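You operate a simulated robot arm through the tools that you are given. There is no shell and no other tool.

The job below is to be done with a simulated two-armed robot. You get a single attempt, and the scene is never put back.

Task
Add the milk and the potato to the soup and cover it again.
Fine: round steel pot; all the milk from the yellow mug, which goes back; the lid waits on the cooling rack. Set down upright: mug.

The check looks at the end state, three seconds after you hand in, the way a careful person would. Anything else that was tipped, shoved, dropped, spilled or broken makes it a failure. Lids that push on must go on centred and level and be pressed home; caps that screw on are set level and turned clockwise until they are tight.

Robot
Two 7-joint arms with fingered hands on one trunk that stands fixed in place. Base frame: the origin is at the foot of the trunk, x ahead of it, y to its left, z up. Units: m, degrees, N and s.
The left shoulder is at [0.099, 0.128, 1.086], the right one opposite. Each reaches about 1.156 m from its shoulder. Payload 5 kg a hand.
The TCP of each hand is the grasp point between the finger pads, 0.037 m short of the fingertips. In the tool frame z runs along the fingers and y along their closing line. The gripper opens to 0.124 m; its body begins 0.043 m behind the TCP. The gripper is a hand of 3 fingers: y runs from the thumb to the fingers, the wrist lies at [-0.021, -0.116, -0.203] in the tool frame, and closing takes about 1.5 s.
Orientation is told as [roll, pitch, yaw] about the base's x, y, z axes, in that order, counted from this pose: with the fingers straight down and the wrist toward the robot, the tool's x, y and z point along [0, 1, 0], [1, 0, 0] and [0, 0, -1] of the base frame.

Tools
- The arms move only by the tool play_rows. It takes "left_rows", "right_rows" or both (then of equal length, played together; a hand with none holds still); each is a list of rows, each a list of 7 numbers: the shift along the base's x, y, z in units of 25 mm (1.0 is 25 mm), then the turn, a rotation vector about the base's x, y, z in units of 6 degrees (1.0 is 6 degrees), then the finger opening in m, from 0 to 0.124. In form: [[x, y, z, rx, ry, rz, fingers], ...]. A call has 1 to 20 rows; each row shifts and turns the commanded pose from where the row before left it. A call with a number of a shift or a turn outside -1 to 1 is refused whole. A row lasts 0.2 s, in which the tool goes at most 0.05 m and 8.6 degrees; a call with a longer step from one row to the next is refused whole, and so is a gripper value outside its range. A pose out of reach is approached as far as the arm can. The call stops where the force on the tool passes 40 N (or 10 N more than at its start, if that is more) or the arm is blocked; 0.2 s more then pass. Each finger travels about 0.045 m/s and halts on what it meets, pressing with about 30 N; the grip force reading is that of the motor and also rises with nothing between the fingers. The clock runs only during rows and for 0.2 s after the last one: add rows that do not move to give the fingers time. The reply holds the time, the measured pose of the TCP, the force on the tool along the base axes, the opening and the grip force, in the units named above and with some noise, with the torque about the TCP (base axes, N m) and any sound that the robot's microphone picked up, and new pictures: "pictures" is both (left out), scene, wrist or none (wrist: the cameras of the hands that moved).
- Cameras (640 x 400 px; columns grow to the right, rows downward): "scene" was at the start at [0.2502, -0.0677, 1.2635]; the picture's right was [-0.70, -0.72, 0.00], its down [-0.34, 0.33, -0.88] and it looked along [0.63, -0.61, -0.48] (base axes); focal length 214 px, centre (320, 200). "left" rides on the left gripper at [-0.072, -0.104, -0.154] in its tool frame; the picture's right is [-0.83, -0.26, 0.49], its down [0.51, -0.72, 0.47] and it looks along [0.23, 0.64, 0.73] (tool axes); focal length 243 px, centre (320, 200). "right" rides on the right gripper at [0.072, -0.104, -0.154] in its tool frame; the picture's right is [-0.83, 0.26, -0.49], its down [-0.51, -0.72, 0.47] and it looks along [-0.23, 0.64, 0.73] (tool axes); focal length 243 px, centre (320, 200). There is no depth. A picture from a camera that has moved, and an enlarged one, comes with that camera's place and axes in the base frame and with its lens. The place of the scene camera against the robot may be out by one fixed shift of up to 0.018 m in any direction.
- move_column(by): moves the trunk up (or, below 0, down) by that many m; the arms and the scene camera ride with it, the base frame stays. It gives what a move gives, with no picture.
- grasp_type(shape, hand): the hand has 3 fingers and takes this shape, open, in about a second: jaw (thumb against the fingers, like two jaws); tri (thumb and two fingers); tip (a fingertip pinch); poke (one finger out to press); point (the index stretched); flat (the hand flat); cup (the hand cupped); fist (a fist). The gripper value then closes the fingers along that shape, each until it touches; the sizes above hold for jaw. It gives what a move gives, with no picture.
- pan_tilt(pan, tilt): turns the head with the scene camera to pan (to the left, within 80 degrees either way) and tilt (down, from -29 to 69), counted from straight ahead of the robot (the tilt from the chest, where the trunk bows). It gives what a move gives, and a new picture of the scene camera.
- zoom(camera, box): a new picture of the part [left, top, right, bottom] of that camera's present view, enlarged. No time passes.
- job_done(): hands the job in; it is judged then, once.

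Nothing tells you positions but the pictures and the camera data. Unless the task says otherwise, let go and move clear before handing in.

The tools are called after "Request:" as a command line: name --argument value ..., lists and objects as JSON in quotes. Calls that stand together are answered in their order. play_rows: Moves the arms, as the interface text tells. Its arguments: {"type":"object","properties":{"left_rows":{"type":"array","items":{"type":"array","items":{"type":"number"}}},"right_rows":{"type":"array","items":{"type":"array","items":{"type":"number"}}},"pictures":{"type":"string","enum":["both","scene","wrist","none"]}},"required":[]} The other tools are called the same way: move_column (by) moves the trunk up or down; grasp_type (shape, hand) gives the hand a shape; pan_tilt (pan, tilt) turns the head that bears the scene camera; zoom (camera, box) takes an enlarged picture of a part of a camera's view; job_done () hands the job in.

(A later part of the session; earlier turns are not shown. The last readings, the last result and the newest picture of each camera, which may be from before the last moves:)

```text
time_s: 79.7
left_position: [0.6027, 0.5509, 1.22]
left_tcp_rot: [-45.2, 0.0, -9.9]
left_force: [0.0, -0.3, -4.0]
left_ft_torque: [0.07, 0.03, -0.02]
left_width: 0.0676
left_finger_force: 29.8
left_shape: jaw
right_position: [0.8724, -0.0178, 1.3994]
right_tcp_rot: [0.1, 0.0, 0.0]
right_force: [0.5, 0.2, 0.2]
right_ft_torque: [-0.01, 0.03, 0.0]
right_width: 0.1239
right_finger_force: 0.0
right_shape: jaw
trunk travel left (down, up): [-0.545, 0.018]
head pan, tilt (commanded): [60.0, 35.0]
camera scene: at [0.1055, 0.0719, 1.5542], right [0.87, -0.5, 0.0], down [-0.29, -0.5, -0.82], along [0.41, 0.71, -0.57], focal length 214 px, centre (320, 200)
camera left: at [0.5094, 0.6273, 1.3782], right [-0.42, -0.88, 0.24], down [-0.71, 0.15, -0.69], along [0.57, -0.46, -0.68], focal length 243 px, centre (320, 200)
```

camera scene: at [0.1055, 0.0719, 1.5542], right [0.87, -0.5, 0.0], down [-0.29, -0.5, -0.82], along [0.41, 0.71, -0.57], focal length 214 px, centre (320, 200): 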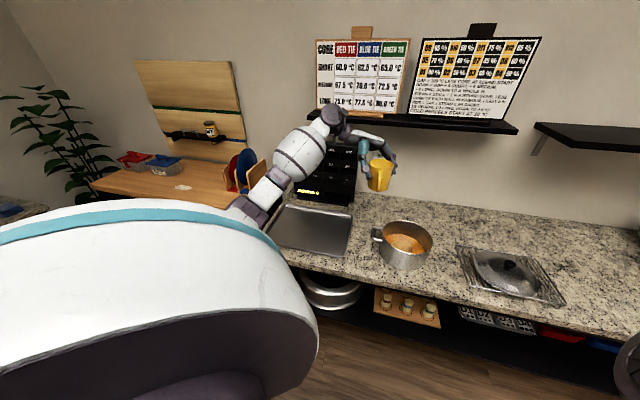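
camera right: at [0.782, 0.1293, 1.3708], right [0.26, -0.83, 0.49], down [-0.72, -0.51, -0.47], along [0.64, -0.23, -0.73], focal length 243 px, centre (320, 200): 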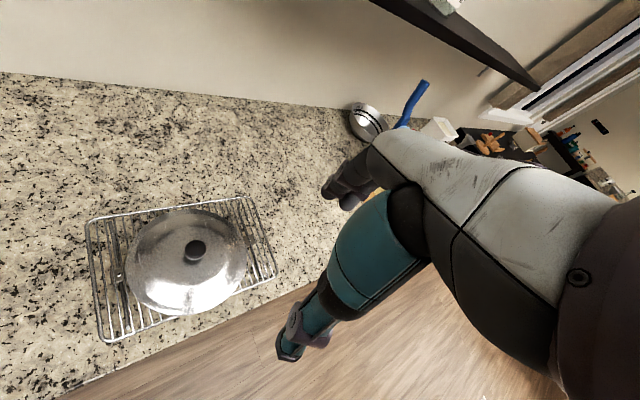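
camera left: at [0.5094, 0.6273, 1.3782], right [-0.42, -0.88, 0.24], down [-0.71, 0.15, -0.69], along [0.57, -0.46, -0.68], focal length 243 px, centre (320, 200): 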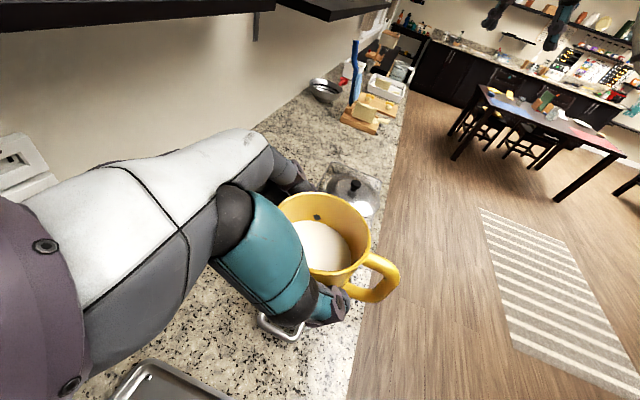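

Request:
play_rows --left_rows '[[0.55, -0.34, 0.3, 0, 0, 0, 0.03], [0.6, -0.37, 0.5, 0, 0, 0, 0.03], [0.6, -0.37, 0.5, 0, 0, 0, 0.03], [0.6, -0.37, 0.5, 0, 0, 0, 0.03], [0.6, -0.37, 0.5, 0, 0, 0, 0.03], [0.6, -0.37, 0.5, 0, 0, 0, 0.03], [0.5, -0.31, 0.5, 0, 0, 0, 0.03], [0.3, -0.17, 0.3, 0, 0, 0, 0.03], [0.14, -0.09, 0, 0, 0, 0, 0.03], [0, 0, 0, 0, 0, 0, 0.03]]' --pictures "scene"

Request:
move_column --by -0.13

Request:
move_column --by -0.12

Request:
pan_tilt --pan 35 --tilt 40

```text
time_s: 81.9
left_position: [0.7136, 0.483, 1.309]
left_tcp_rot: [-45.3, 0.1, -10.0]
left_force: [0.2, 0.5, -3.7]
left_ft_torque: [0.05, 0.02, -0.02]
left_width: 0.0676
left_finger_force: 30.0
left_shape: jaw
right_position: [0.872, -0.0184, 1.3997]
right_tcp_rot: [0.1, 0.1, 0.0]
right_force: [-0.1, 0.4, -0.4]
right_ft_torque: [-0.01, 0.0, 0.03]
right_width: 0.1238
right_finger_force: 0.2
right_shape: jaw
trunk travel left (down, up): [-0.545, 0.018]
head pan, tilt (commanded): [60.0, 35.0]
camera scene: at [0.1048, 0.0722, 1.5542], right [0.87, -0.5, 0.0], down [-0.29, -0.5, -0.82], along [0.41, 0.71, -0.57], focal length 214 px, centre (320, 200)
```

scene: 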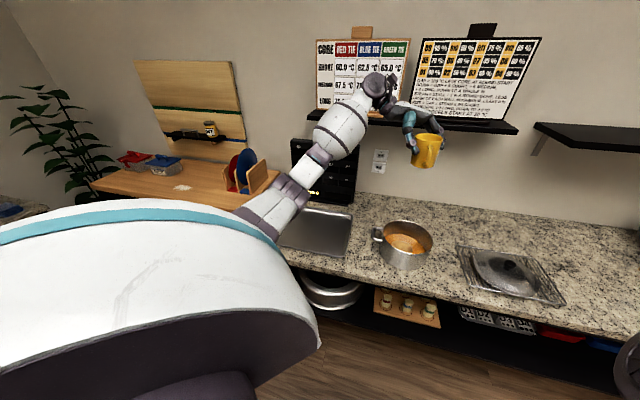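

```text
time_s: 83.4
left_position: [0.7125, 0.4818, 1.1807]
left_tcp_rot: [-45.2, 0.0, -10.0]
left_force: [0.7, -0.1, -4.2]
left_ft_torque: [0.07, 0.0, -0.01]
left_width: 0.0676
left_finger_force: 30.3
left_shape: jaw
right_position: [0.8717, -0.0179, 1.2709]
right_tcp_rot: [0.0, 0.0, 0.0]
right_force: [0.5, 0.3, 0.4]
right_ft_torque: [0.0, -0.05, 0.02]
right_width: 0.1236
right_finger_force: 0.0
right_shape: jaw
trunk travel left (down, up): [-0.415, 0.148]
head pan, tilt (commanded): [60.0, 35.0]
```

```text
time_s: 84.9
left_position: [0.7117, 0.484, 1.061]
left_tcp_rot: [-45.1, 0.0, -9.9]
left_force: [-0.6, 0.1, -4.2]
left_ft_torque: [0.05, -0.02, -0.03]
left_width: 0.0677
left_finger_force: 29.8
left_shape: jaw
right_position: [0.8708, -0.0187, 1.15]
right_tcp_rot: [0.1, -0.1, 0.0]
right_force: [-0.7, -0.3, 0.7]
right_ft_torque: [0.01, -0.01, 0.02]
right_width: 0.1239
right_finger_force: 0.0
right_shape: jaw
trunk travel left (down, up): [-0.295, 0.268]
head pan, tilt (commanded): [60.0, 35.0]
```

```text
time_s: 85.8
left_position: [0.7134, 0.4822, 1.0593]
left_tcp_rot: [-45.2, 0.1, -10.0]
left_force: [-0.4, 0.2, -5.0]
left_ft_torque: [0.06, -0.04, -0.02]
left_width: 0.0678
left_finger_force: 30.4
left_shape: jaw
right_position: [0.871, -0.0171, 1.1489]
right_tcp_rot: [0.0, 0.0, -0.1]
right_force: [0.0, 0.2, 0.6]
right_ft_torque: [0.0, 0.0, -0.04]
right_width: 0.1239
right_finger_force: 0.1
right_shape: jaw
trunk travel left (down, up): [-0.295, 0.268]
head pan, tilt (commanded): [35.0, 40.0]
camera scene: at [0.2497, 0.0448, 1.2663], right [0.57, -0.82, 0.0], down [-0.53, -0.37, -0.77], along [0.63, 0.44, -0.64], focal length 214 px, centre (320, 200)
```

scene: 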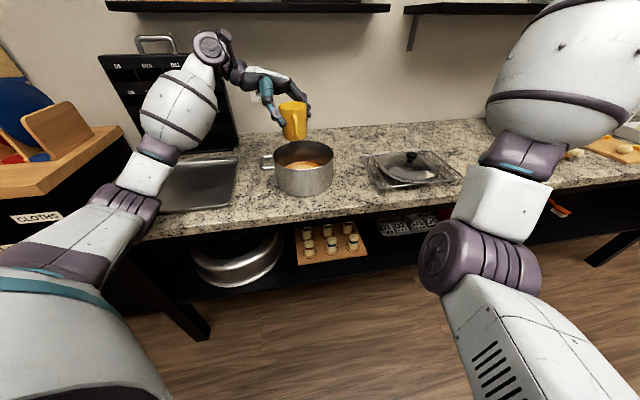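

Request:
zoom --camera "scene" --box '[220, 40, 380, 210]'

Request:
zoom --camera "left" --box '[180, 140, 480, 400]'

```text
2.35 times, centred on (300, 125) of scene
camera zoom: at [0.2497, 0.0448, 1.2663], right [0.57, -0.82, 0.0], down [-0.53, -0.37, -0.77], along [0.63, 0.44, -0.64], focal length 505 px, centre (367, 376)
```

zoom: 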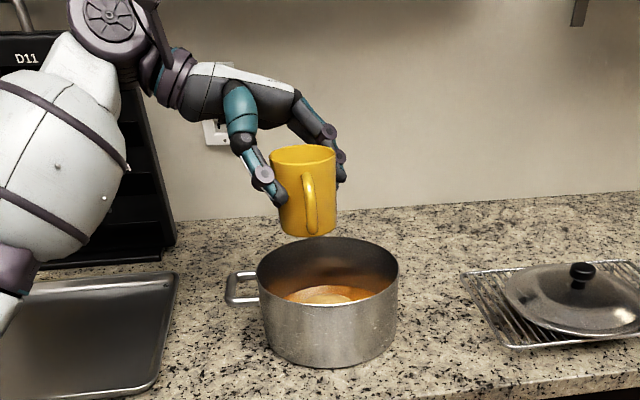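

```text
1.54 times, centred on (330, 270) of left
camera zoom: at [0.6198, 0.5588, 1.2181], right [-0.42, -0.88, 0.24], down [-0.71, 0.15, -0.69], along [0.57, -0.46, -0.68], focal length 373 px, centre (305, 92)
```

zoom: 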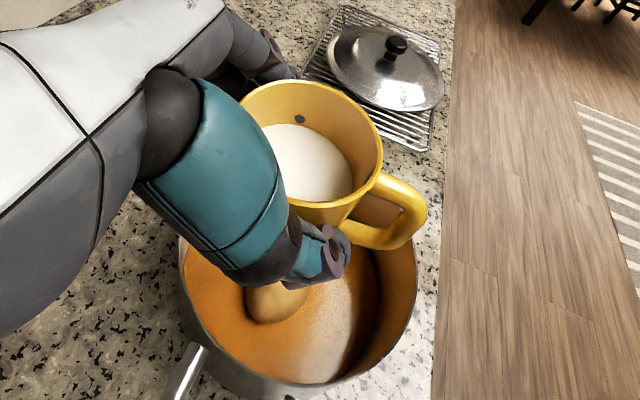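

The mug is over the far-left part of the pot as planned, about 5 cm above the rim. I'll begin tipping it slowly toward the pot centre.

Request:
play_rows --left_rows '[[0, 0, -0.08, 0.3, -0.053, 0, 0.03], [0, 0, -0.08, 0.4925, -0.087, 0, 0.03], [0, 0, -0.08, 0.4925, -0.087, 0, 0.03], [0, 0, -0.08, 0.4925, -0.087, 0, 0.03], [0, 0, -0.08, 0.4925, -0.087, 0, 0.03], [0, 0, -0.08, 0.4925, -0.087, 0, 0.03], [0, 0, -0.08, 0.4925, -0.087, 0, 0.03], [0, 0, -0.08, 0.4925, -0.087, 0, 0.03], [0, 0, -0.08, 0.4925, -0.087, 0, 0.03], [0, 0, -0.08, 0.4925, -0.087, 0, 0.03]]' --pictures "both"

Request:
zoom --camera "scene" --box '[220, 40, 380, 210]'

Request:
zoom --camera "left" --box '[180, 140, 480, 400]'

```text
time_s: 88.0
left_position: [0.7122, 0.4821, 1.0387]
left_tcp_rot: [-16.4, 0.0, -10.0]
left_force: [-0.1, -0.4, -4.5]
left_ft_torque: [0.0, 0.01, 0.0]
left_width: 0.0674
left_finger_force: 30.6
left_shape: jaw
right_position: [0.872, -0.0179, 1.1493]
right_tcp_rot: [0.0, 0.0, 0.0]
right_force: [0.9, 0.0, 0.4]
right_ft_torque: [0.01, 0.01, 0.01]
right_width: 0.1236
right_finger_force: 0.0
right_shape: jaw
trunk travel left (down, up): [-0.295, 0.268]
head pan, tilt (commanded): [35.0, 40.0]
camera scene: at [0.2495, 0.0445, 1.2663], right [0.57, -0.82, 0.0], down [-0.53, -0.37, -0.77], along [0.63, 0.44, -0.64], focal length 214 px, centre (320, 200)
camera left: at [0.6049, 0.4754, 1.2061], right [-0.42, -0.88, -0.24], down [-0.65, 0.47, -0.59], along [0.63, -0.09, -0.77], focal length 243 px, centre (320, 200)
```

scene: 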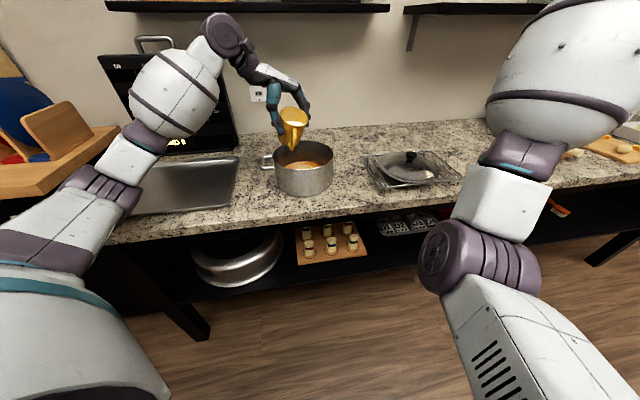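
left: 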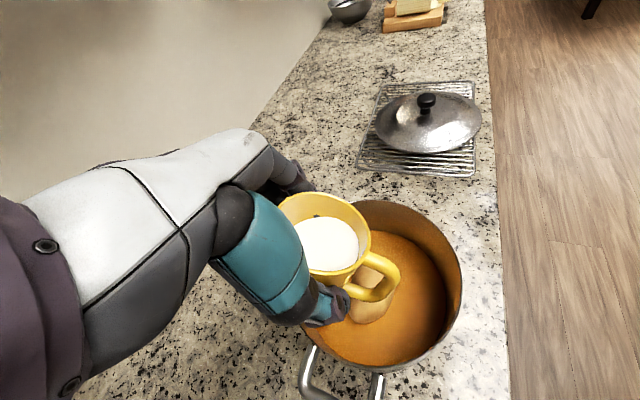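

```text
2.35 times, centred on (300, 125) of scene
camera zoom: at [0.2495, 0.0445, 1.2663], right [0.57, -0.82, 0.0], down [-0.53, -0.37, -0.77], along [0.63, 0.44, -0.64], focal length 505 px, centre (367, 376)
```

zoom: 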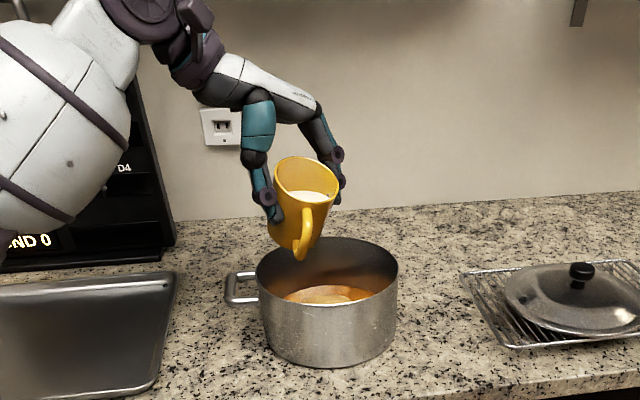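

```text
1.54 times, centred on (330, 270) of left
camera zoom: at [0.6049, 0.4754, 1.2061], right [-0.42, -0.88, -0.24], down [-0.65, 0.47, -0.59], along [0.63, -0.09, -0.77], focal length 373 px, centre (305, 92)
```

zoom: 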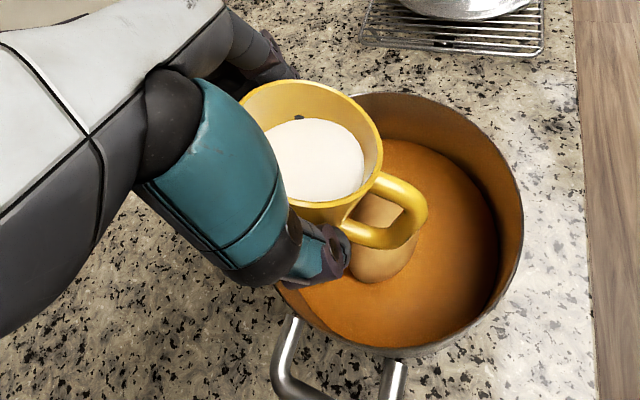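

Milk is near the lip at 29° tilt. I'll continue, biasing the lip slightly away from the handle and drifting toward the pot centre so the lip stays over the middle.

Request:
play_rows --left_rows '[[-0.01, -0.059, 0, 0.498, 0.0435, 0, 0.03], [-0.01, -0.059, 0, 0.498, 0.0435, 0, 0.03], [-0.01, -0.059, 0, 0.498, 0.0435, 0, 0.03], [-0.01, -0.059, 0, 0.498, 0.0435, 0, 0.03], [-0.01, -0.059, 0, 0.498, 0.0435, 0, 0.03], [-0.01, -0.059, 0, 0.498, 0.0435, 0, 0.03], [0, 0, 0, 0, 0, 0, 0.03], [0, 0, 0, 0, 0, 0, 0.03]]' --pictures "both"

Request:
zoom --camera "scene" --box '[220, 40, 380, 210]'

Request:
zoom --camera "left" --box '[180, 140, 480, 400]'

```text
time_s: 89.8
left_position: [0.7107, 0.4741, 1.0386]
left_tcp_rot: [1.0, 4.5, -9.2]
left_force: [-0.5, 0.0, -5.1]
left_ft_torque: [-0.08, 0.01, -0.01]
left_width: 0.0675
left_finger_force: 29.8
left_shape: jaw
right_position: [0.8715, -0.0182, 1.1504]
right_tcp_rot: [0.0, 0.0, -0.1]
right_force: [0.4, -0.1, -0.2]
right_ft_torque: [-0.03, 0.0, 0.0]
right_width: 0.124
right_finger_force: 0.1
right_shape: jaw
trunk travel left (down, up): [-0.295, 0.268]
head pan, tilt (commanded): [35.0, 40.0]
camera scene: at [0.2497, 0.0446, 1.2663], right [0.57, -0.82, 0.0], down [-0.53, -0.37, -0.77], along [0.63, 0.44, -0.64], focal length 214 px, centre (320, 200)
camera left: at [0.6084, 0.415, 1.1986], right [-0.43, -0.76, -0.49], down [-0.66, 0.63, -0.4], along [0.61, 0.15, -0.78], focal length 243 px, centre (320, 200)
```

scene: 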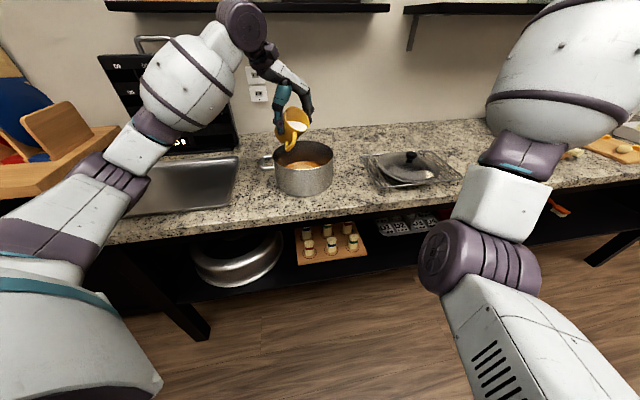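
left: 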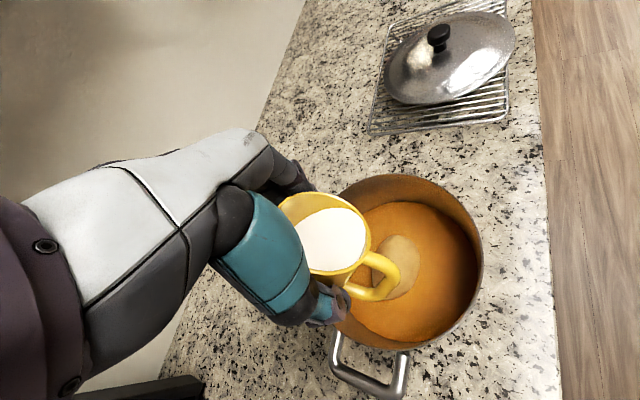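

```text
2.35 times, centred on (300, 125) of scene
camera zoom: at [0.2497, 0.0446, 1.2663], right [0.57, -0.82, 0.0], down [-0.53, -0.37, -0.77], along [0.63, 0.44, -0.64], focal length 505 px, centre (367, 376)
```

zoom: 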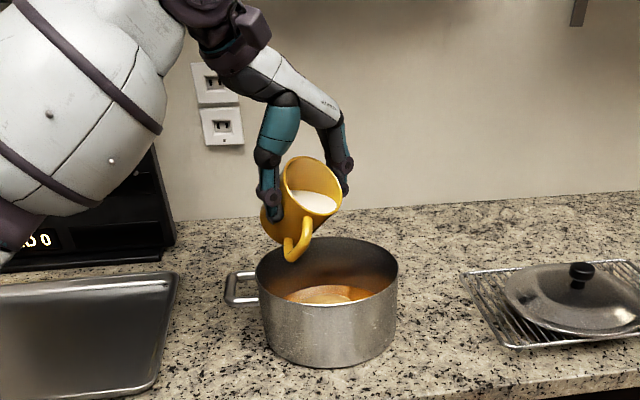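

```text
1.54 times, centred on (330, 270) of left
camera zoom: at [0.6084, 0.415, 1.1986], right [-0.43, -0.76, -0.49], down [-0.66, 0.63, -0.4], along [0.61, 0.15, -0.78], focal length 373 px, centre (305, 92)
```

zoom: 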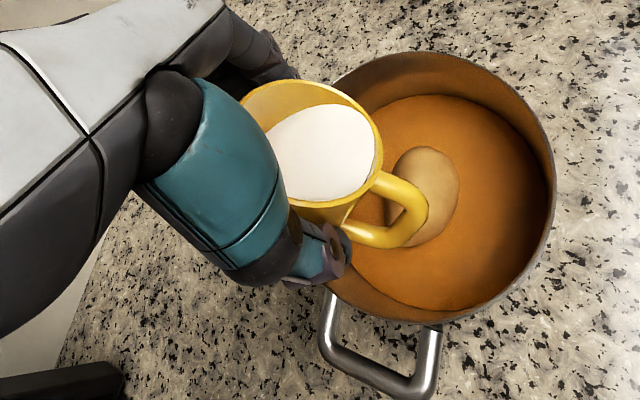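

The milk is right at the lip, and the lip is over the pot centre. Continuing the pour slowly.

Request:
play_rows --left_rows '[[-0.005, -0.04, 0, 0.398, 0.035, 0, 0.03], [-0.005, -0.04, 0, 0.398, 0.035, 0, 0.03], [-0.005, -0.04, 0, 0.398, 0.035, 0, 0.03], [-0.005, -0.04, 0, 0.398, 0.035, 0, 0.03], [-0.005, -0.04, 0, 0.398, 0.035, 0, 0.03], [-0.005, -0.04, 0, 0.398, 0.035, 0, 0.03], [0, 0, 0, 0, 0, 0, 0.03]]' --pictures "both"

Request:
zoom --camera "scene" --box '[220, 40, 380, 210]'

Request:
zoom --camera "left" --box '[180, 140, 480, 400]'

```text
time_s: 91.4
left_position: [0.7112, 0.4675, 1.0393]
left_tcp_rot: [15.2, 8.0, -7.7]
left_force: [-0.5, 0.7, -3.5]
left_ft_torque: [-0.12, 0.02, 0.0]
left_width: 0.0675
left_finger_force: 30.2
left_shape: jaw
right_position: [0.8711, -0.0184, 1.1499]
right_tcp_rot: [0.1, -0.1, 0.0]
right_force: [0.4, -0.1, 0.4]
right_ft_torque: [0.02, 0.01, -0.01]
right_width: 0.1237
right_finger_force: 0.0
right_shape: jaw
trunk travel left (down, up): [-0.295, 0.268]
head pan, tilt (commanded): [35.0, 40.0]
camera scene: at [0.2495, 0.0448, 1.2664], right [0.57, -0.82, 0.0], down [-0.53, -0.37, -0.77], along [0.63, 0.44, -0.64], focal length 214 px, centre (320, 200)
camera left: at [0.6108, 0.3712, 1.1808], right [-0.44, -0.62, -0.65], down [-0.67, 0.71, -0.22], along [0.6, 0.34, -0.73], focal length 243 px, centre (320, 200)
```

scene: 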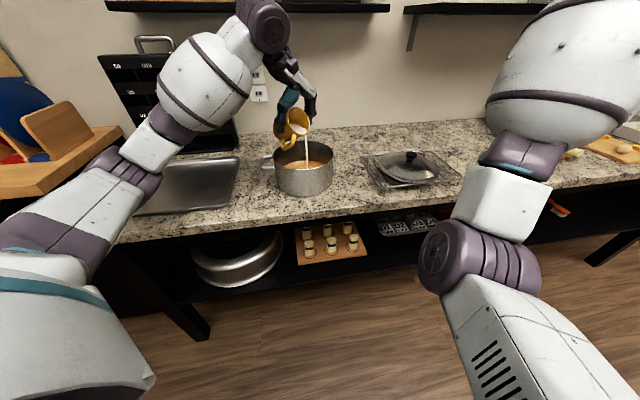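
left: 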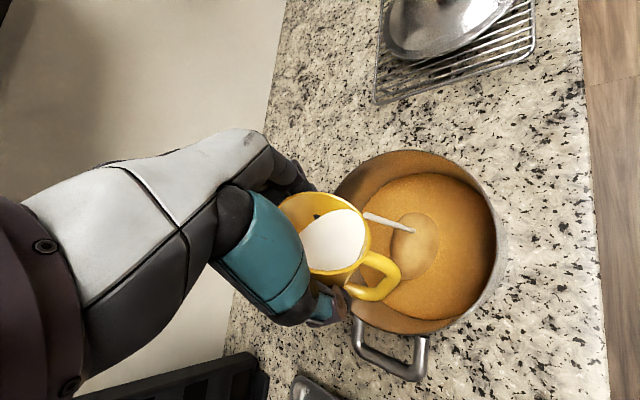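

```text
2.35 times, centred on (300, 125) of scene
camera zoom: at [0.2495, 0.0448, 1.2664], right [0.57, -0.82, 0.0], down [-0.53, -0.37, -0.77], along [0.63, 0.44, -0.64], focal length 505 px, centre (367, 376)
```

zoom: 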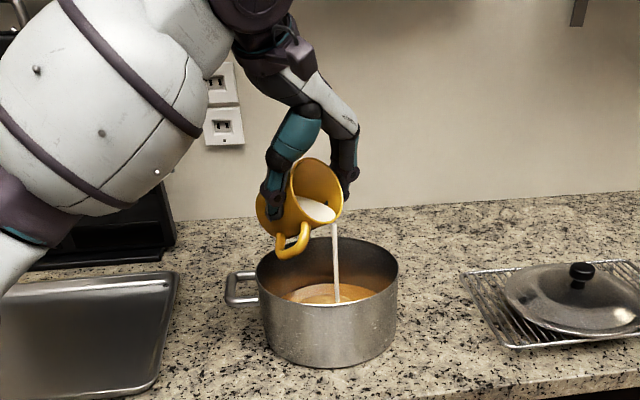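

```text
1.54 times, centred on (330, 270) of left
camera zoom: at [0.6108, 0.3712, 1.1808], right [-0.44, -0.62, -0.65], down [-0.67, 0.71, -0.22], along [0.6, 0.34, -0.73], focal length 373 px, centre (305, 92)
```

zoom: 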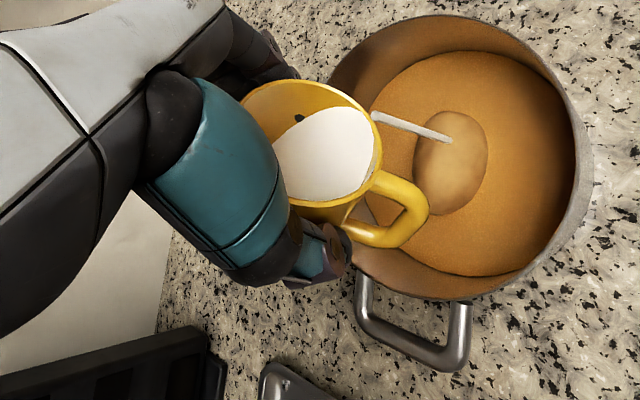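

A clean stream is landing in the middle of the pot. Continuing to tip.

Request:
play_rows --left_rows '[[0, 0, 0, 0, 0, 0, 0.03], [0, 0, 0, 0, 0, 0, 0.03], [-0.005, -0.05, 0, 0.398, 0.035, 0, 0.03], [-0.005, -0.05, 0, 0.398, 0.035, 0, 0.03], [-0.005, -0.05, 0, 0.398, 0.035, 0, 0.03], [-0.005, -0.05, 0, 0.398, 0.035, 0, 0.03], [0, 0, 0, 0, 0, 0, 0.03], [-0.005, -0.05, 0, 0.398, 0.035, 0, 0.03], [-0.005, -0.05, 0, 0.398, 0.035, 0, 0.03], [-0.005, -0.05, 0, 0.398, 0.035, 0, 0.03], [-0.005, -0.05, 0, 0.398, 0.035, 0, 0.03], [0, 0, 0, 0, 0, 0, 0.03]]' --pictures "both"

Request:
zoom --camera "scene" --box '[220, 40, 380, 210]'

Request:
zoom --camera "left" --box '[180, 140, 480, 400]'

```text
time_s: 94.0
left_position: [0.709, 0.458, 1.0406]
left_tcp_rot: [34.2, 11.7, -4.4]
left_force: [-0.8, -0.6, -2.7]
left_ft_torque: [-0.06, -0.04, 0.02]
left_width: 0.0676
left_finger_force: 30.5
left_shape: jaw
right_position: [0.872, -0.0178, 1.1487]
right_tcp_rot: [0.0, -0.1, -0.1]
right_force: [0.0, 0.8, -0.4]
right_ft_torque: [-0.01, -0.03, 0.01]
right_width: 0.1238
right_finger_force: 0.1
right_shape: jaw
trunk travel left (down, up): [-0.295, 0.268]
head pan, tilt (commanded): [35.0, 40.0]
camera scene: at [0.2493, 0.0447, 1.2664], right [0.57, -0.82, 0.0], down [-0.53, -0.37, -0.77], along [0.63, 0.44, -0.64], focal length 214 px, centre (320, 200)
camera left: at [0.6136, 0.3196, 1.1441], right [-0.46, -0.37, -0.8], down [-0.67, 0.74, 0.04], along [0.58, 0.56, -0.59], focal length 243 px, centre (320, 200)
```

scene: 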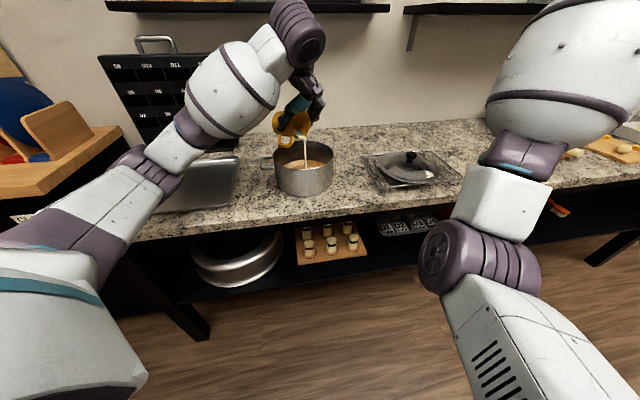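
left: 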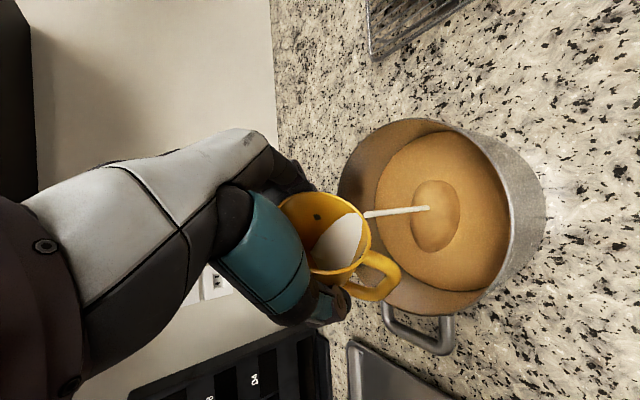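

```text
2.35 times, centred on (300, 125) of scene
camera zoom: at [0.2493, 0.0447, 1.2664], right [0.57, -0.82, 0.0], down [-0.53, -0.37, -0.77], along [0.63, 0.44, -0.64], focal length 505 px, centre (367, 376)
```

zoom: 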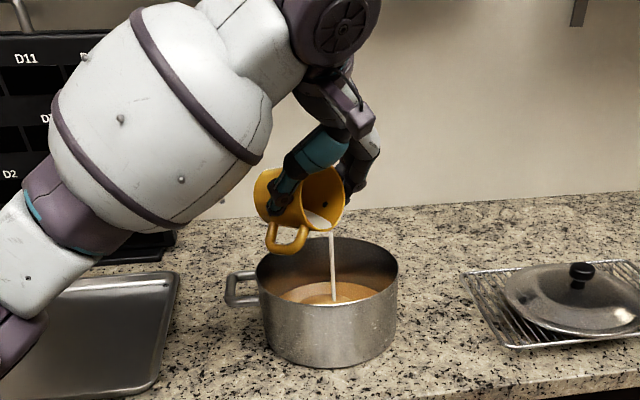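

```text
1.54 times, centred on (330, 270) of left
camera zoom: at [0.6136, 0.3196, 1.1441], right [-0.46, -0.37, -0.8], down [-0.67, 0.74, 0.04], along [0.58, 0.56, -0.59], focal length 373 px, centre (305, 92)
```

zoom: 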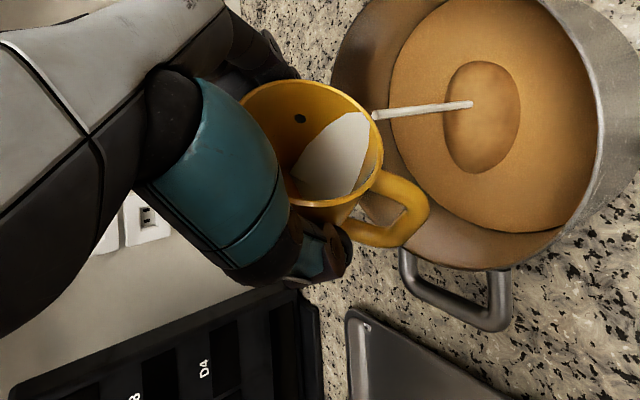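

The stream is still central and about a third remains. Tipping on to well past horizontal.

Request:
play_rows --left_rows '[[0, -0.045, 0, 0.398, 0.035, 0, 0.03], [0, -0.045, 0, 0.398, 0.035, 0, 0.03], [0, -0.045, 0, 0.398, 0.035, 0, 0.03], [0, -0.045, 0, 0.398, 0.035, 0, 0.03], [0, -0.045, 0, 0.398, 0.035, 0, 0.03], [0, 0, 0, 0, 0, 0, 0.03], [0, -0.045, 0, 0.398, 0.035, 0, 0.03], [0, -0.045, 0, 0.398, 0.035, 0, 0.03], [0, -0.045, 0, 0.398, 0.035, 0, 0.03], [0, -0.045, 0, 0.398, 0.035, 0, 0.03], [0, -0.045, 0, 0.398, 0.035, 0, 0.03], [0, 0, 0, 0, 0, 0, 0.03]]' --pictures "both"

Request:
zoom --camera "scene" --box '[220, 40, 380, 210]'

Request:
zoom --camera "left" --box '[180, 140, 480, 400]'

```text
time_s: 96.6
left_position: [0.71, 0.4475, 1.0393]
left_tcp_rot: [58.8, 14.5, 1.2]
left_force: [0.0, -0.6, -1.7]
left_ft_torque: [-0.06, -0.01, 0.02]
left_width: 0.0675
left_finger_force: 30.7
left_shape: jaw
right_position: [0.8707, -0.0181, 1.1495]
right_tcp_rot: [-0.1, 0.1, -0.1]
right_force: [0.0, -0.3, 0.1]
right_ft_torque: [0.02, 0.0, -0.02]
right_width: 0.124
right_finger_force: 0.2
right_shape: jaw
trunk travel left (down, up): [-0.295, 0.268]
head pan, tilt (commanded): [35.0, 40.0]
camera scene: at [0.2495, 0.0447, 1.2663], right [0.57, -0.82, 0.0], down [-0.53, -0.37, -0.77], along [0.63, 0.44, -0.64], focal length 214 px, centre (320, 200)
camera left: at [0.6164, 0.2774, 1.0815], right [-0.49, -0.02, -0.87], down [-0.66, 0.65, 0.36], along [0.56, 0.76, -0.34], focal length 243 px, centre (320, 200)
```

scene: 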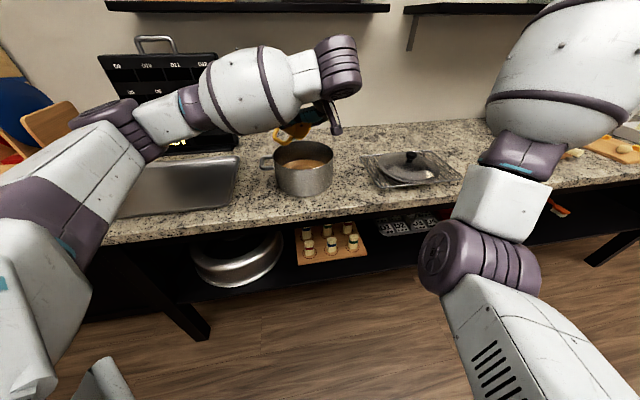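
left: 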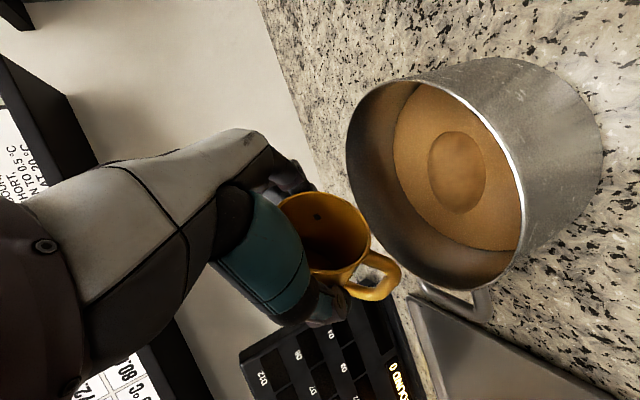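

```text
2.35 times, centred on (300, 125) of scene
camera zoom: at [0.2495, 0.0447, 1.2663], right [0.57, -0.82, 0.0], down [-0.53, -0.37, -0.77], along [0.63, 0.44, -0.64], focal length 505 px, centre (367, 376)
```

zoom: 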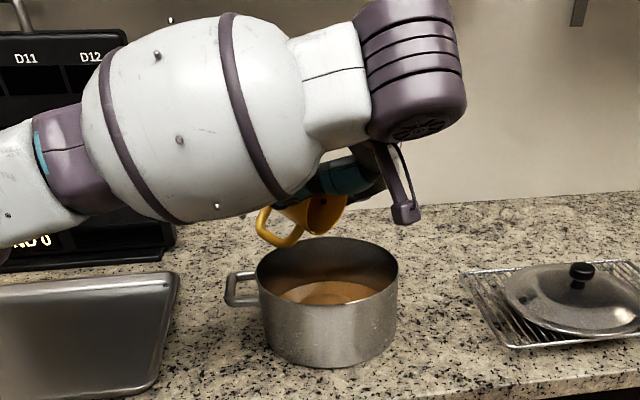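

```text
1.54 times, centred on (330, 270) of left
camera zoom: at [0.6164, 0.2774, 1.0815], right [-0.49, -0.02, -0.87], down [-0.66, 0.65, 0.36], along [0.56, 0.76, -0.34], focal length 373 px, centre (305, 92)
```

zoom: 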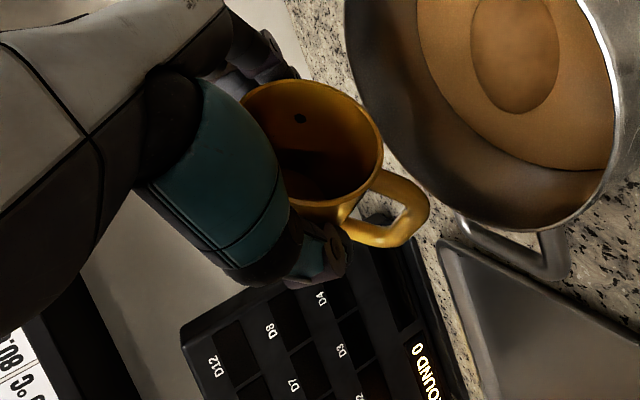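

The mug now looks empty and the stream has stopped. I'll tip a bit further and hold so the last drops drain.

Request:
play_rows --left_rows '[[0, -0.03, 0.05, 0.398, 0.035, 0, 0.03], [0, -0.03, 0.05, 0.398, 0.035, 0, 0.03], [0, -0.03, 0.05, 0.398, 0.035, 0, 0.03], [0, -0.03, 0.05, 0.398, 0.035, 0, 0.03], [0, -0.03, 0.05, 0.398, 0.035, 0, 0.03], [0, 0, 0, 0, 0, 0, 0.03], [0, 0, 0, 0, 0, 0, 0.03], [0, 0, 0, 0, 0, 0, 0.03], [0, 0, 0, 0, 0, 0, 0.03], [0, 0, 0, 0, 0, 0, 0.03], [0, 0, 0, 0, 0, 0, 0.03], [0, 0, 0, 0, 0, 0, 0.03], [0, 0, 0, 0, 0, 0, 0.03]]' --pictures "both"

Request:
zoom --camera "left" --box '[260, 170, 420, 320]'

Request:
zoom --camera "scene" --box '[220, 40, 380, 210]'

```text
time_s: 99.4
left_position: [0.7099, 0.4424, 1.0456]
left_tcp_rot: [71.1, 15.0, 4.4]
left_force: [-0.5, 0.3, -2.6]
left_ft_torque: [-0.11, -0.01, -0.02]
left_width: 0.0675
left_finger_force: 30.0
left_shape: jaw
right_position: [0.8717, -0.0178, 1.1497]
right_tcp_rot: [0.0, 0.0, -0.1]
right_force: [-0.6, -0.1, -0.7]
right_ft_torque: [-0.03, 0.01, 0.02]
right_width: 0.1238
right_finger_force: 0.0
right_shape: jaw
trunk travel left (down, up): [-0.295, 0.268]
head pan, tilt (commanded): [35.0, 40.0]
camera scene: at [0.2494, 0.0446, 1.2664], right [0.57, -0.82, 0.0], down [-0.53, -0.37, -0.77], along [0.63, 0.44, -0.64], focal length 214 px, centre (320, 200)
camera left: at [0.617, 0.2678, 1.0533], right [-0.51, 0.16, -0.84], down [-0.66, 0.56, 0.5], along [0.56, 0.81, -0.18], focal length 243 px, centre (320, 200)
```

scene: 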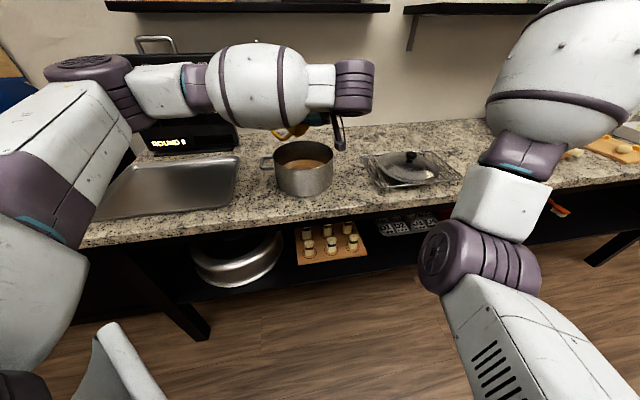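
left: 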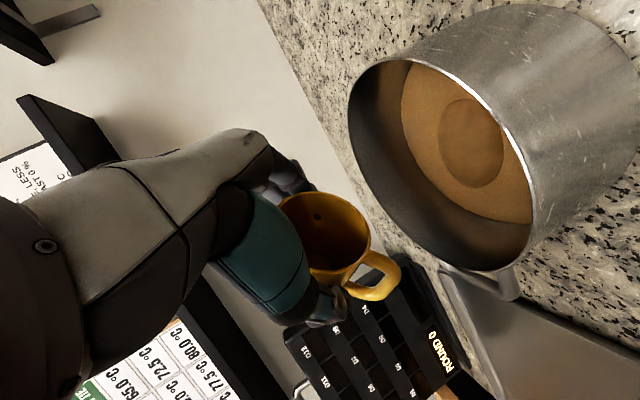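

```text
2.67 times, centred on (340, 245) of left
camera zoom: at [0.617, 0.2678, 1.0533], right [-0.51, 0.16, -0.84], down [-0.66, 0.56, 0.5], along [0.56, 0.81, -0.18], focal length 647 px, centre (267, 80)
```

zoom: 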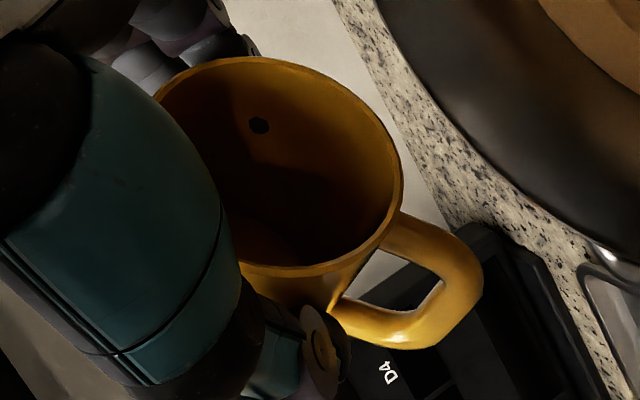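

```text
2.35 times, centred on (300, 125) of scene
camera zoom: at [0.2494, 0.0446, 1.2664], right [0.57, -0.82, 0.0], down [-0.53, -0.37, -0.77], along [0.63, 0.44, -0.64], focal length 505 px, centre (367, 376)
```

zoom: 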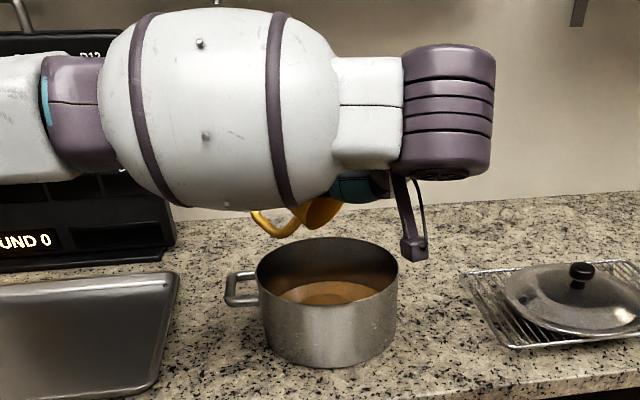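

The mug is visibly empty. I'll bring it back upright over the pot by reversing the rotation.

Request:
play_rows --left_rows '[[0, 0.099, 0.035, -0.9077, -0.0793, 0, 0.03], [0, 0.099, 0.035, -0.9077, -0.0793, 0, 0.03], [0, 0.099, 0.035, -0.9077, -0.0793, 0, 0.03], [0, 0.099, 0.035, -0.9077, -0.0793, 0, 0.03], [0, 0.099, 0.035, -0.9077, -0.0793, 0, 0.03], [0, 0.099, 0.035, -0.9077, -0.0793, 0, 0.03], [0, 0.099, 0.035, -0.9077, -0.0793, 0, 0.03], [0, 0.099, 0.035, -0.9077, -0.0793, 0, 0.03], [0, 0.099, 0.035, -0.9077, -0.0793, 0, 0.03], [0, 0.099, 0.035, -0.9077, -0.0793, 0, 0.03], [0, 0.099, 0.035, -0.9077, -0.0793, 0, 0.03], [0, 0.099, 0.035, -0.9077, -0.0793, 0, 0.03], [0, 0.099, 0.035, -0.9077, -0.0793, 0, 0.03], [0, 0.099, 0.035, -0.9077, -0.0793, 0, 0.03], [0, 0.099, 0.035, -0.9077, -0.0793, 0, 0.03], [0, 0.099, 0.035, -0.9077, -0.0793, 0, 0.03], [0, 0, 0, 0, 0, 0, 0.03]]' --pictures "none"

Request:
play_rows --left_rows '[[0, 0, 0.1, -0.9465, 0.1672, 0, 0.03], [0, 0, 0.1, -0.9465, 0.1672, 0, 0.03], [0, 0, 0.1, -0.9465, 0.1672, 0, 0.03], [0, 0, 0.1, -0.9465, 0.1672, 0, 0.03], [0, 0, 0.1, -0.9465, 0.1672, 0, 0.03], [0, 0, 0, 0, 0, 0, 0.03]]' --pictures "both"

Request:
zoom --camera "left" --box '[180, 140, 480, 400]'

Request:
zoom --camera "scene" --box '[220, 40, 380, 210]'

```text
time_s: 103.0
left_position: [0.7097, 0.4829, 1.0601]
left_tcp_rot: [-16.3, 0.0, -9.9]
left_force: [0.0, -0.3, -2.1]
left_ft_torque: [0.0, -0.01, 0.02]
left_width: 0.0673
left_finger_force: 30.0
left_shape: jaw
right_position: [0.8718, -0.0191, 1.1497]
right_tcp_rot: [0.0, 0.0, 0.0]
right_force: [-0.2, -1.0, -0.8]
right_ft_torque: [0.03, 0.02, -0.03]
right_width: 0.1236
right_finger_force: 0.0
right_shape: jaw
trunk travel left (down, up): [-0.295, 0.268]
head pan, tilt (commanded): [35.0, 40.0]
```

```text
time_s: 104.4
left_position: [0.7102, 0.4824, 1.0742]
left_tcp_rot: [-45.2, 0.0, -9.9]
left_force: [-0.5, -0.3, -2.1]
left_ft_torque: [0.08, 0.0, 0.0]
left_width: 0.0676
left_finger_force: 29.9
left_shape: jaw
right_position: [0.8709, -0.0191, 1.1502]
right_tcp_rot: [-0.1, 0.1, 0.0]
right_force: [-0.1, 0.4, 0.3]
right_ft_torque: [-0.01, 0.01, 0.01]
right_width: 0.1239
right_finger_force: 0.0
right_shape: jaw
trunk travel left (down, up): [-0.295, 0.268]
head pan, tilt (commanded): [35.0, 40.0]
camera scene: at [0.2493, 0.0443, 1.2664], right [0.57, -0.82, 0.0], down [-0.53, -0.37, -0.77], along [0.63, 0.44, -0.64], focal length 214 px, centre (320, 200)
camera left: at [0.6166, 0.5588, 1.2318], right [-0.42, -0.88, 0.24], down [-0.71, 0.15, -0.69], along [0.57, -0.46, -0.68], focal length 243 px, centre (320, 200)
```

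scene: 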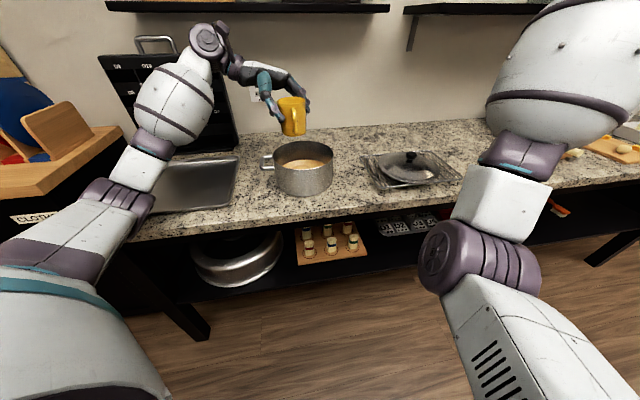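
left: 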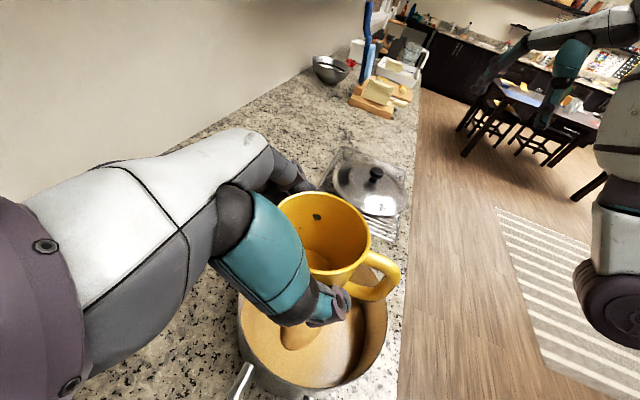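

```text
1.54 times, centred on (330, 270) of left
camera zoom: at [0.6166, 0.5588, 1.2318], right [-0.42, -0.88, 0.24], down [-0.71, 0.15, -0.69], along [0.57, -0.46, -0.68], focal length 373 px, centre (305, 92)
```

zoom: 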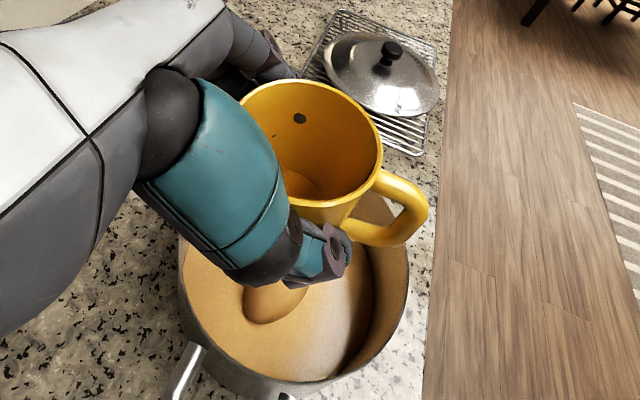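

```text
2.35 times, centred on (300, 125) of scene
camera zoom: at [0.2493, 0.0443, 1.2664], right [0.57, -0.82, 0.0], down [-0.53, -0.37, -0.77], along [0.63, 0.44, -0.64], focal length 505 px, centre (367, 376)
```

zoom: 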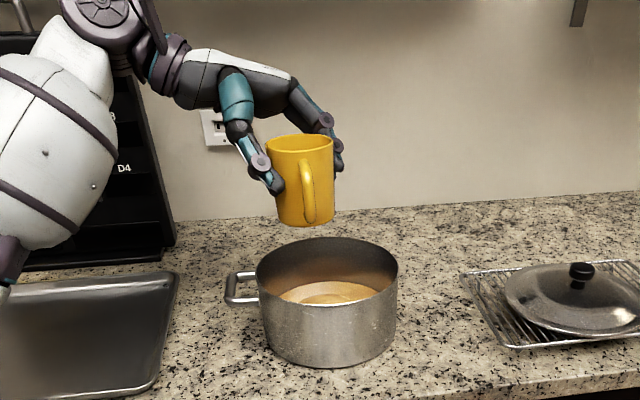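

Request:
zoom --camera "left" --box '[270, 180, 400, 290]'

Request:
zoom --camera "scene" --box '[250, 130, 350, 200]'

```text
3.64 times, centred on (335, 235) of left
camera zoom: at [0.6166, 0.5588, 1.2318], right [-0.42, -0.88, 0.24], down [-0.71, 0.15, -0.69], along [0.57, -0.46, -0.68], focal length 882 px, centre (266, 73)
```

zoom: 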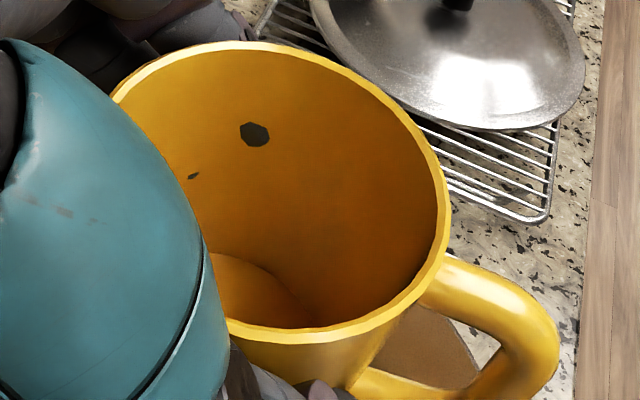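

```text
5.71 times, centred on (300, 165) of scene
camera zoom: at [0.2493, 0.0443, 1.2664], right [0.57, -0.82, 0.0], down [-0.53, -0.37, -0.77], along [0.63, 0.44, -0.64], focal length 1226 px, centre (434, 400)
```

zoom: 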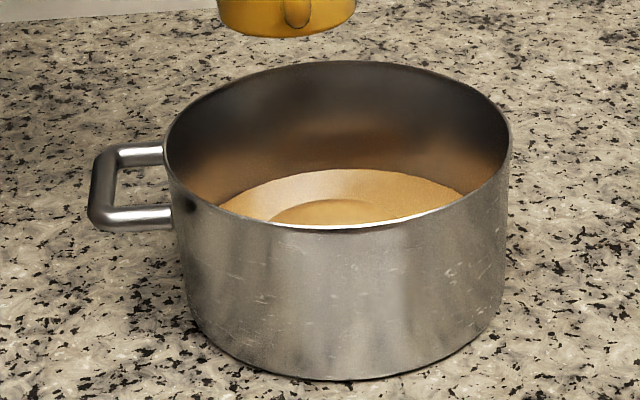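

The mug is completely empty and nothing has spilled. Now I'll raise the trunk again and carry the mug back to its place on the tray.

Request:
move_column --by 0.25

Request:
play_rows --left_rows '[[-0.34, 0.208, 0, 0, 0, 0, 0.03], [-0.68, 0.416, -0.2, 0, 0, 0, 0.03], [-0.68, 0.416, -0.5, 0, 0, 0, 0.03], [-0.68, 0.416, -0.6, 0, 0, 0, 0.03], [-0.68, 0.416, -0.6, 0, 0, 0, 0.03], [-0.68, 0.416, -0.6, 0, 0, 0, 0.03], [-0.68, 0.416, -0.6, 0, 0, 0, 0.03], [-0.68, 0.416, -0.6, 0, 0, 0, 0.03], [-0.68, 0.416, -0.6, 0, 0, 0, 0.03], [-0.68, 0.416, -0.6, 0, 0, 0, 0.03], [-0.68, 0.416, -0.6, 0, 0, 0, 0.03], [-0.68, 0.416, -0.6, 0, 0, 0, 0.03], [-0.68, 0.416, -0.6, 0, 0, 0, 0.03], [-0.68, 0.416, -0.6, 0, 0, 0, 0.03], [-0.32, 0.204, -0.4, 0, 0, 0, 0.03], [0, 0, 0, 0, 0, 0, 0.03], [0, 0, 0, 0, 0, 0, 0.03]]' --pictures "both"

Request:
pan_tilt --pan 60 --tilt 40

```text
time_s: 107.0
left_position: [0.7119, 0.4823, 1.3203]
left_tcp_rot: [-45.1, 0.2, -9.8]
left_force: [0.4, -0.2, -3.3]
left_ft_torque: [0.02, 0.0, -0.01]
left_width: 0.0676
left_finger_force: 29.7
left_shape: jaw
right_position: [0.8719, -0.0189, 1.3975]
right_tcp_rot: [0.0, 0.2, 0.0]
right_force: [0.3, 0.0, -0.6]
right_ft_torque: [0.0, -0.01, 0.03]
right_width: 0.1238
right_finger_force: 0.0
right_shape: jaw
trunk travel left (down, up): [-0.545, 0.018]
head pan, tilt (commanded): [35.0, 40.0]
```

```text
time_s: 110.6
left_position: [0.4719, 0.6283, 1.1302]
left_tcp_rot: [-45.0, 0.0, -9.9]
left_force: [-0.1, 0.4, -3.4]
left_ft_torque: [0.0, 0.0, -0.02]
left_width: 0.0675
left_finger_force: 30.6
left_shape: jaw
right_position: [0.871, -0.0187, 1.4002]
right_tcp_rot: [0.0, 0.0, 0.0]
right_force: [-0.7, 0.4, 0.2]
right_ft_torque: [0.0, 0.03, -0.03]
right_width: 0.1235
right_finger_force: 0.1
right_shape: jaw
trunk travel left (down, up): [-0.545, 0.018]
head pan, tilt (commanded): [35.0, 40.0]
camera scene: at [0.1298, 0.0447, 1.5467], right [0.57, -0.82, 0.0], down [-0.53, -0.37, -0.77], along [0.63, 0.44, -0.64], focal length 214 px, centre (320, 200)
camera left: at [0.3787, 0.7042, 1.2898], right [-0.42, -0.88, 0.24], down [-0.71, 0.15, -0.69], along [0.57, -0.46, -0.68], focal length 243 px, centre (320, 200)
```

scene: 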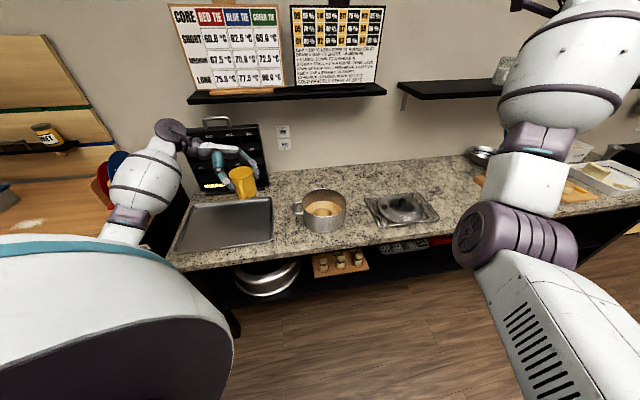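
left: 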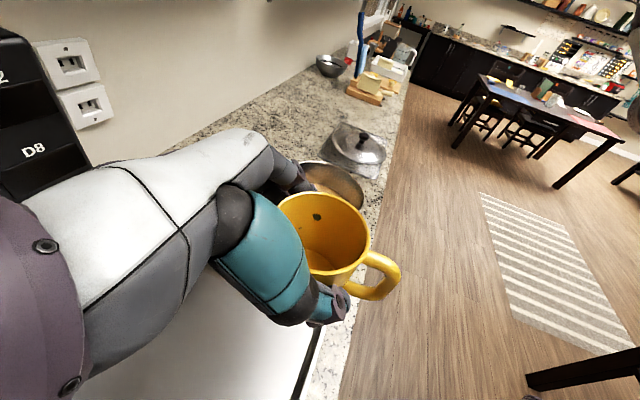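

```text
time_s: 111.5
left_position: [0.4728, 0.6281, 1.1305]
left_tcp_rot: [-45.3, 0.0, -10.1]
left_force: [-0.4, 0.2, -3.0]
left_ft_torque: [0.0, -0.02, -0.02]
left_width: 0.0673
left_finger_force: 29.6
left_shape: jaw
right_position: [0.8716, -0.0181, 1.3997]
right_tcp_rot: [-0.1, 0.0, 0.0]
right_force: [0.6, -0.1, 0.4]
right_ft_torque: [0.03, 0.03, -0.02]
right_width: 0.1239
right_finger_force: 0.2
right_shape: jaw
trunk travel left (down, up): [-0.545, 0.018]
head pan, tilt (commanded): [60.0, 40.0]
camera scene: at [0.103, 0.0695, 1.5467], right [0.87, -0.5, 0.0], down [-0.32, -0.56, -0.77], along [0.38, 0.66, -0.64], focal length 214 px, centre (320, 200)
```

scene: 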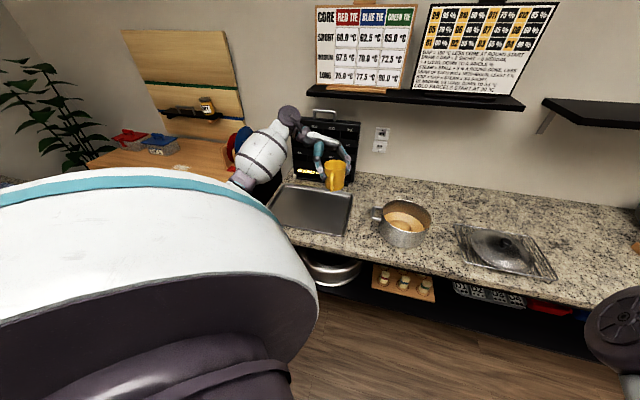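

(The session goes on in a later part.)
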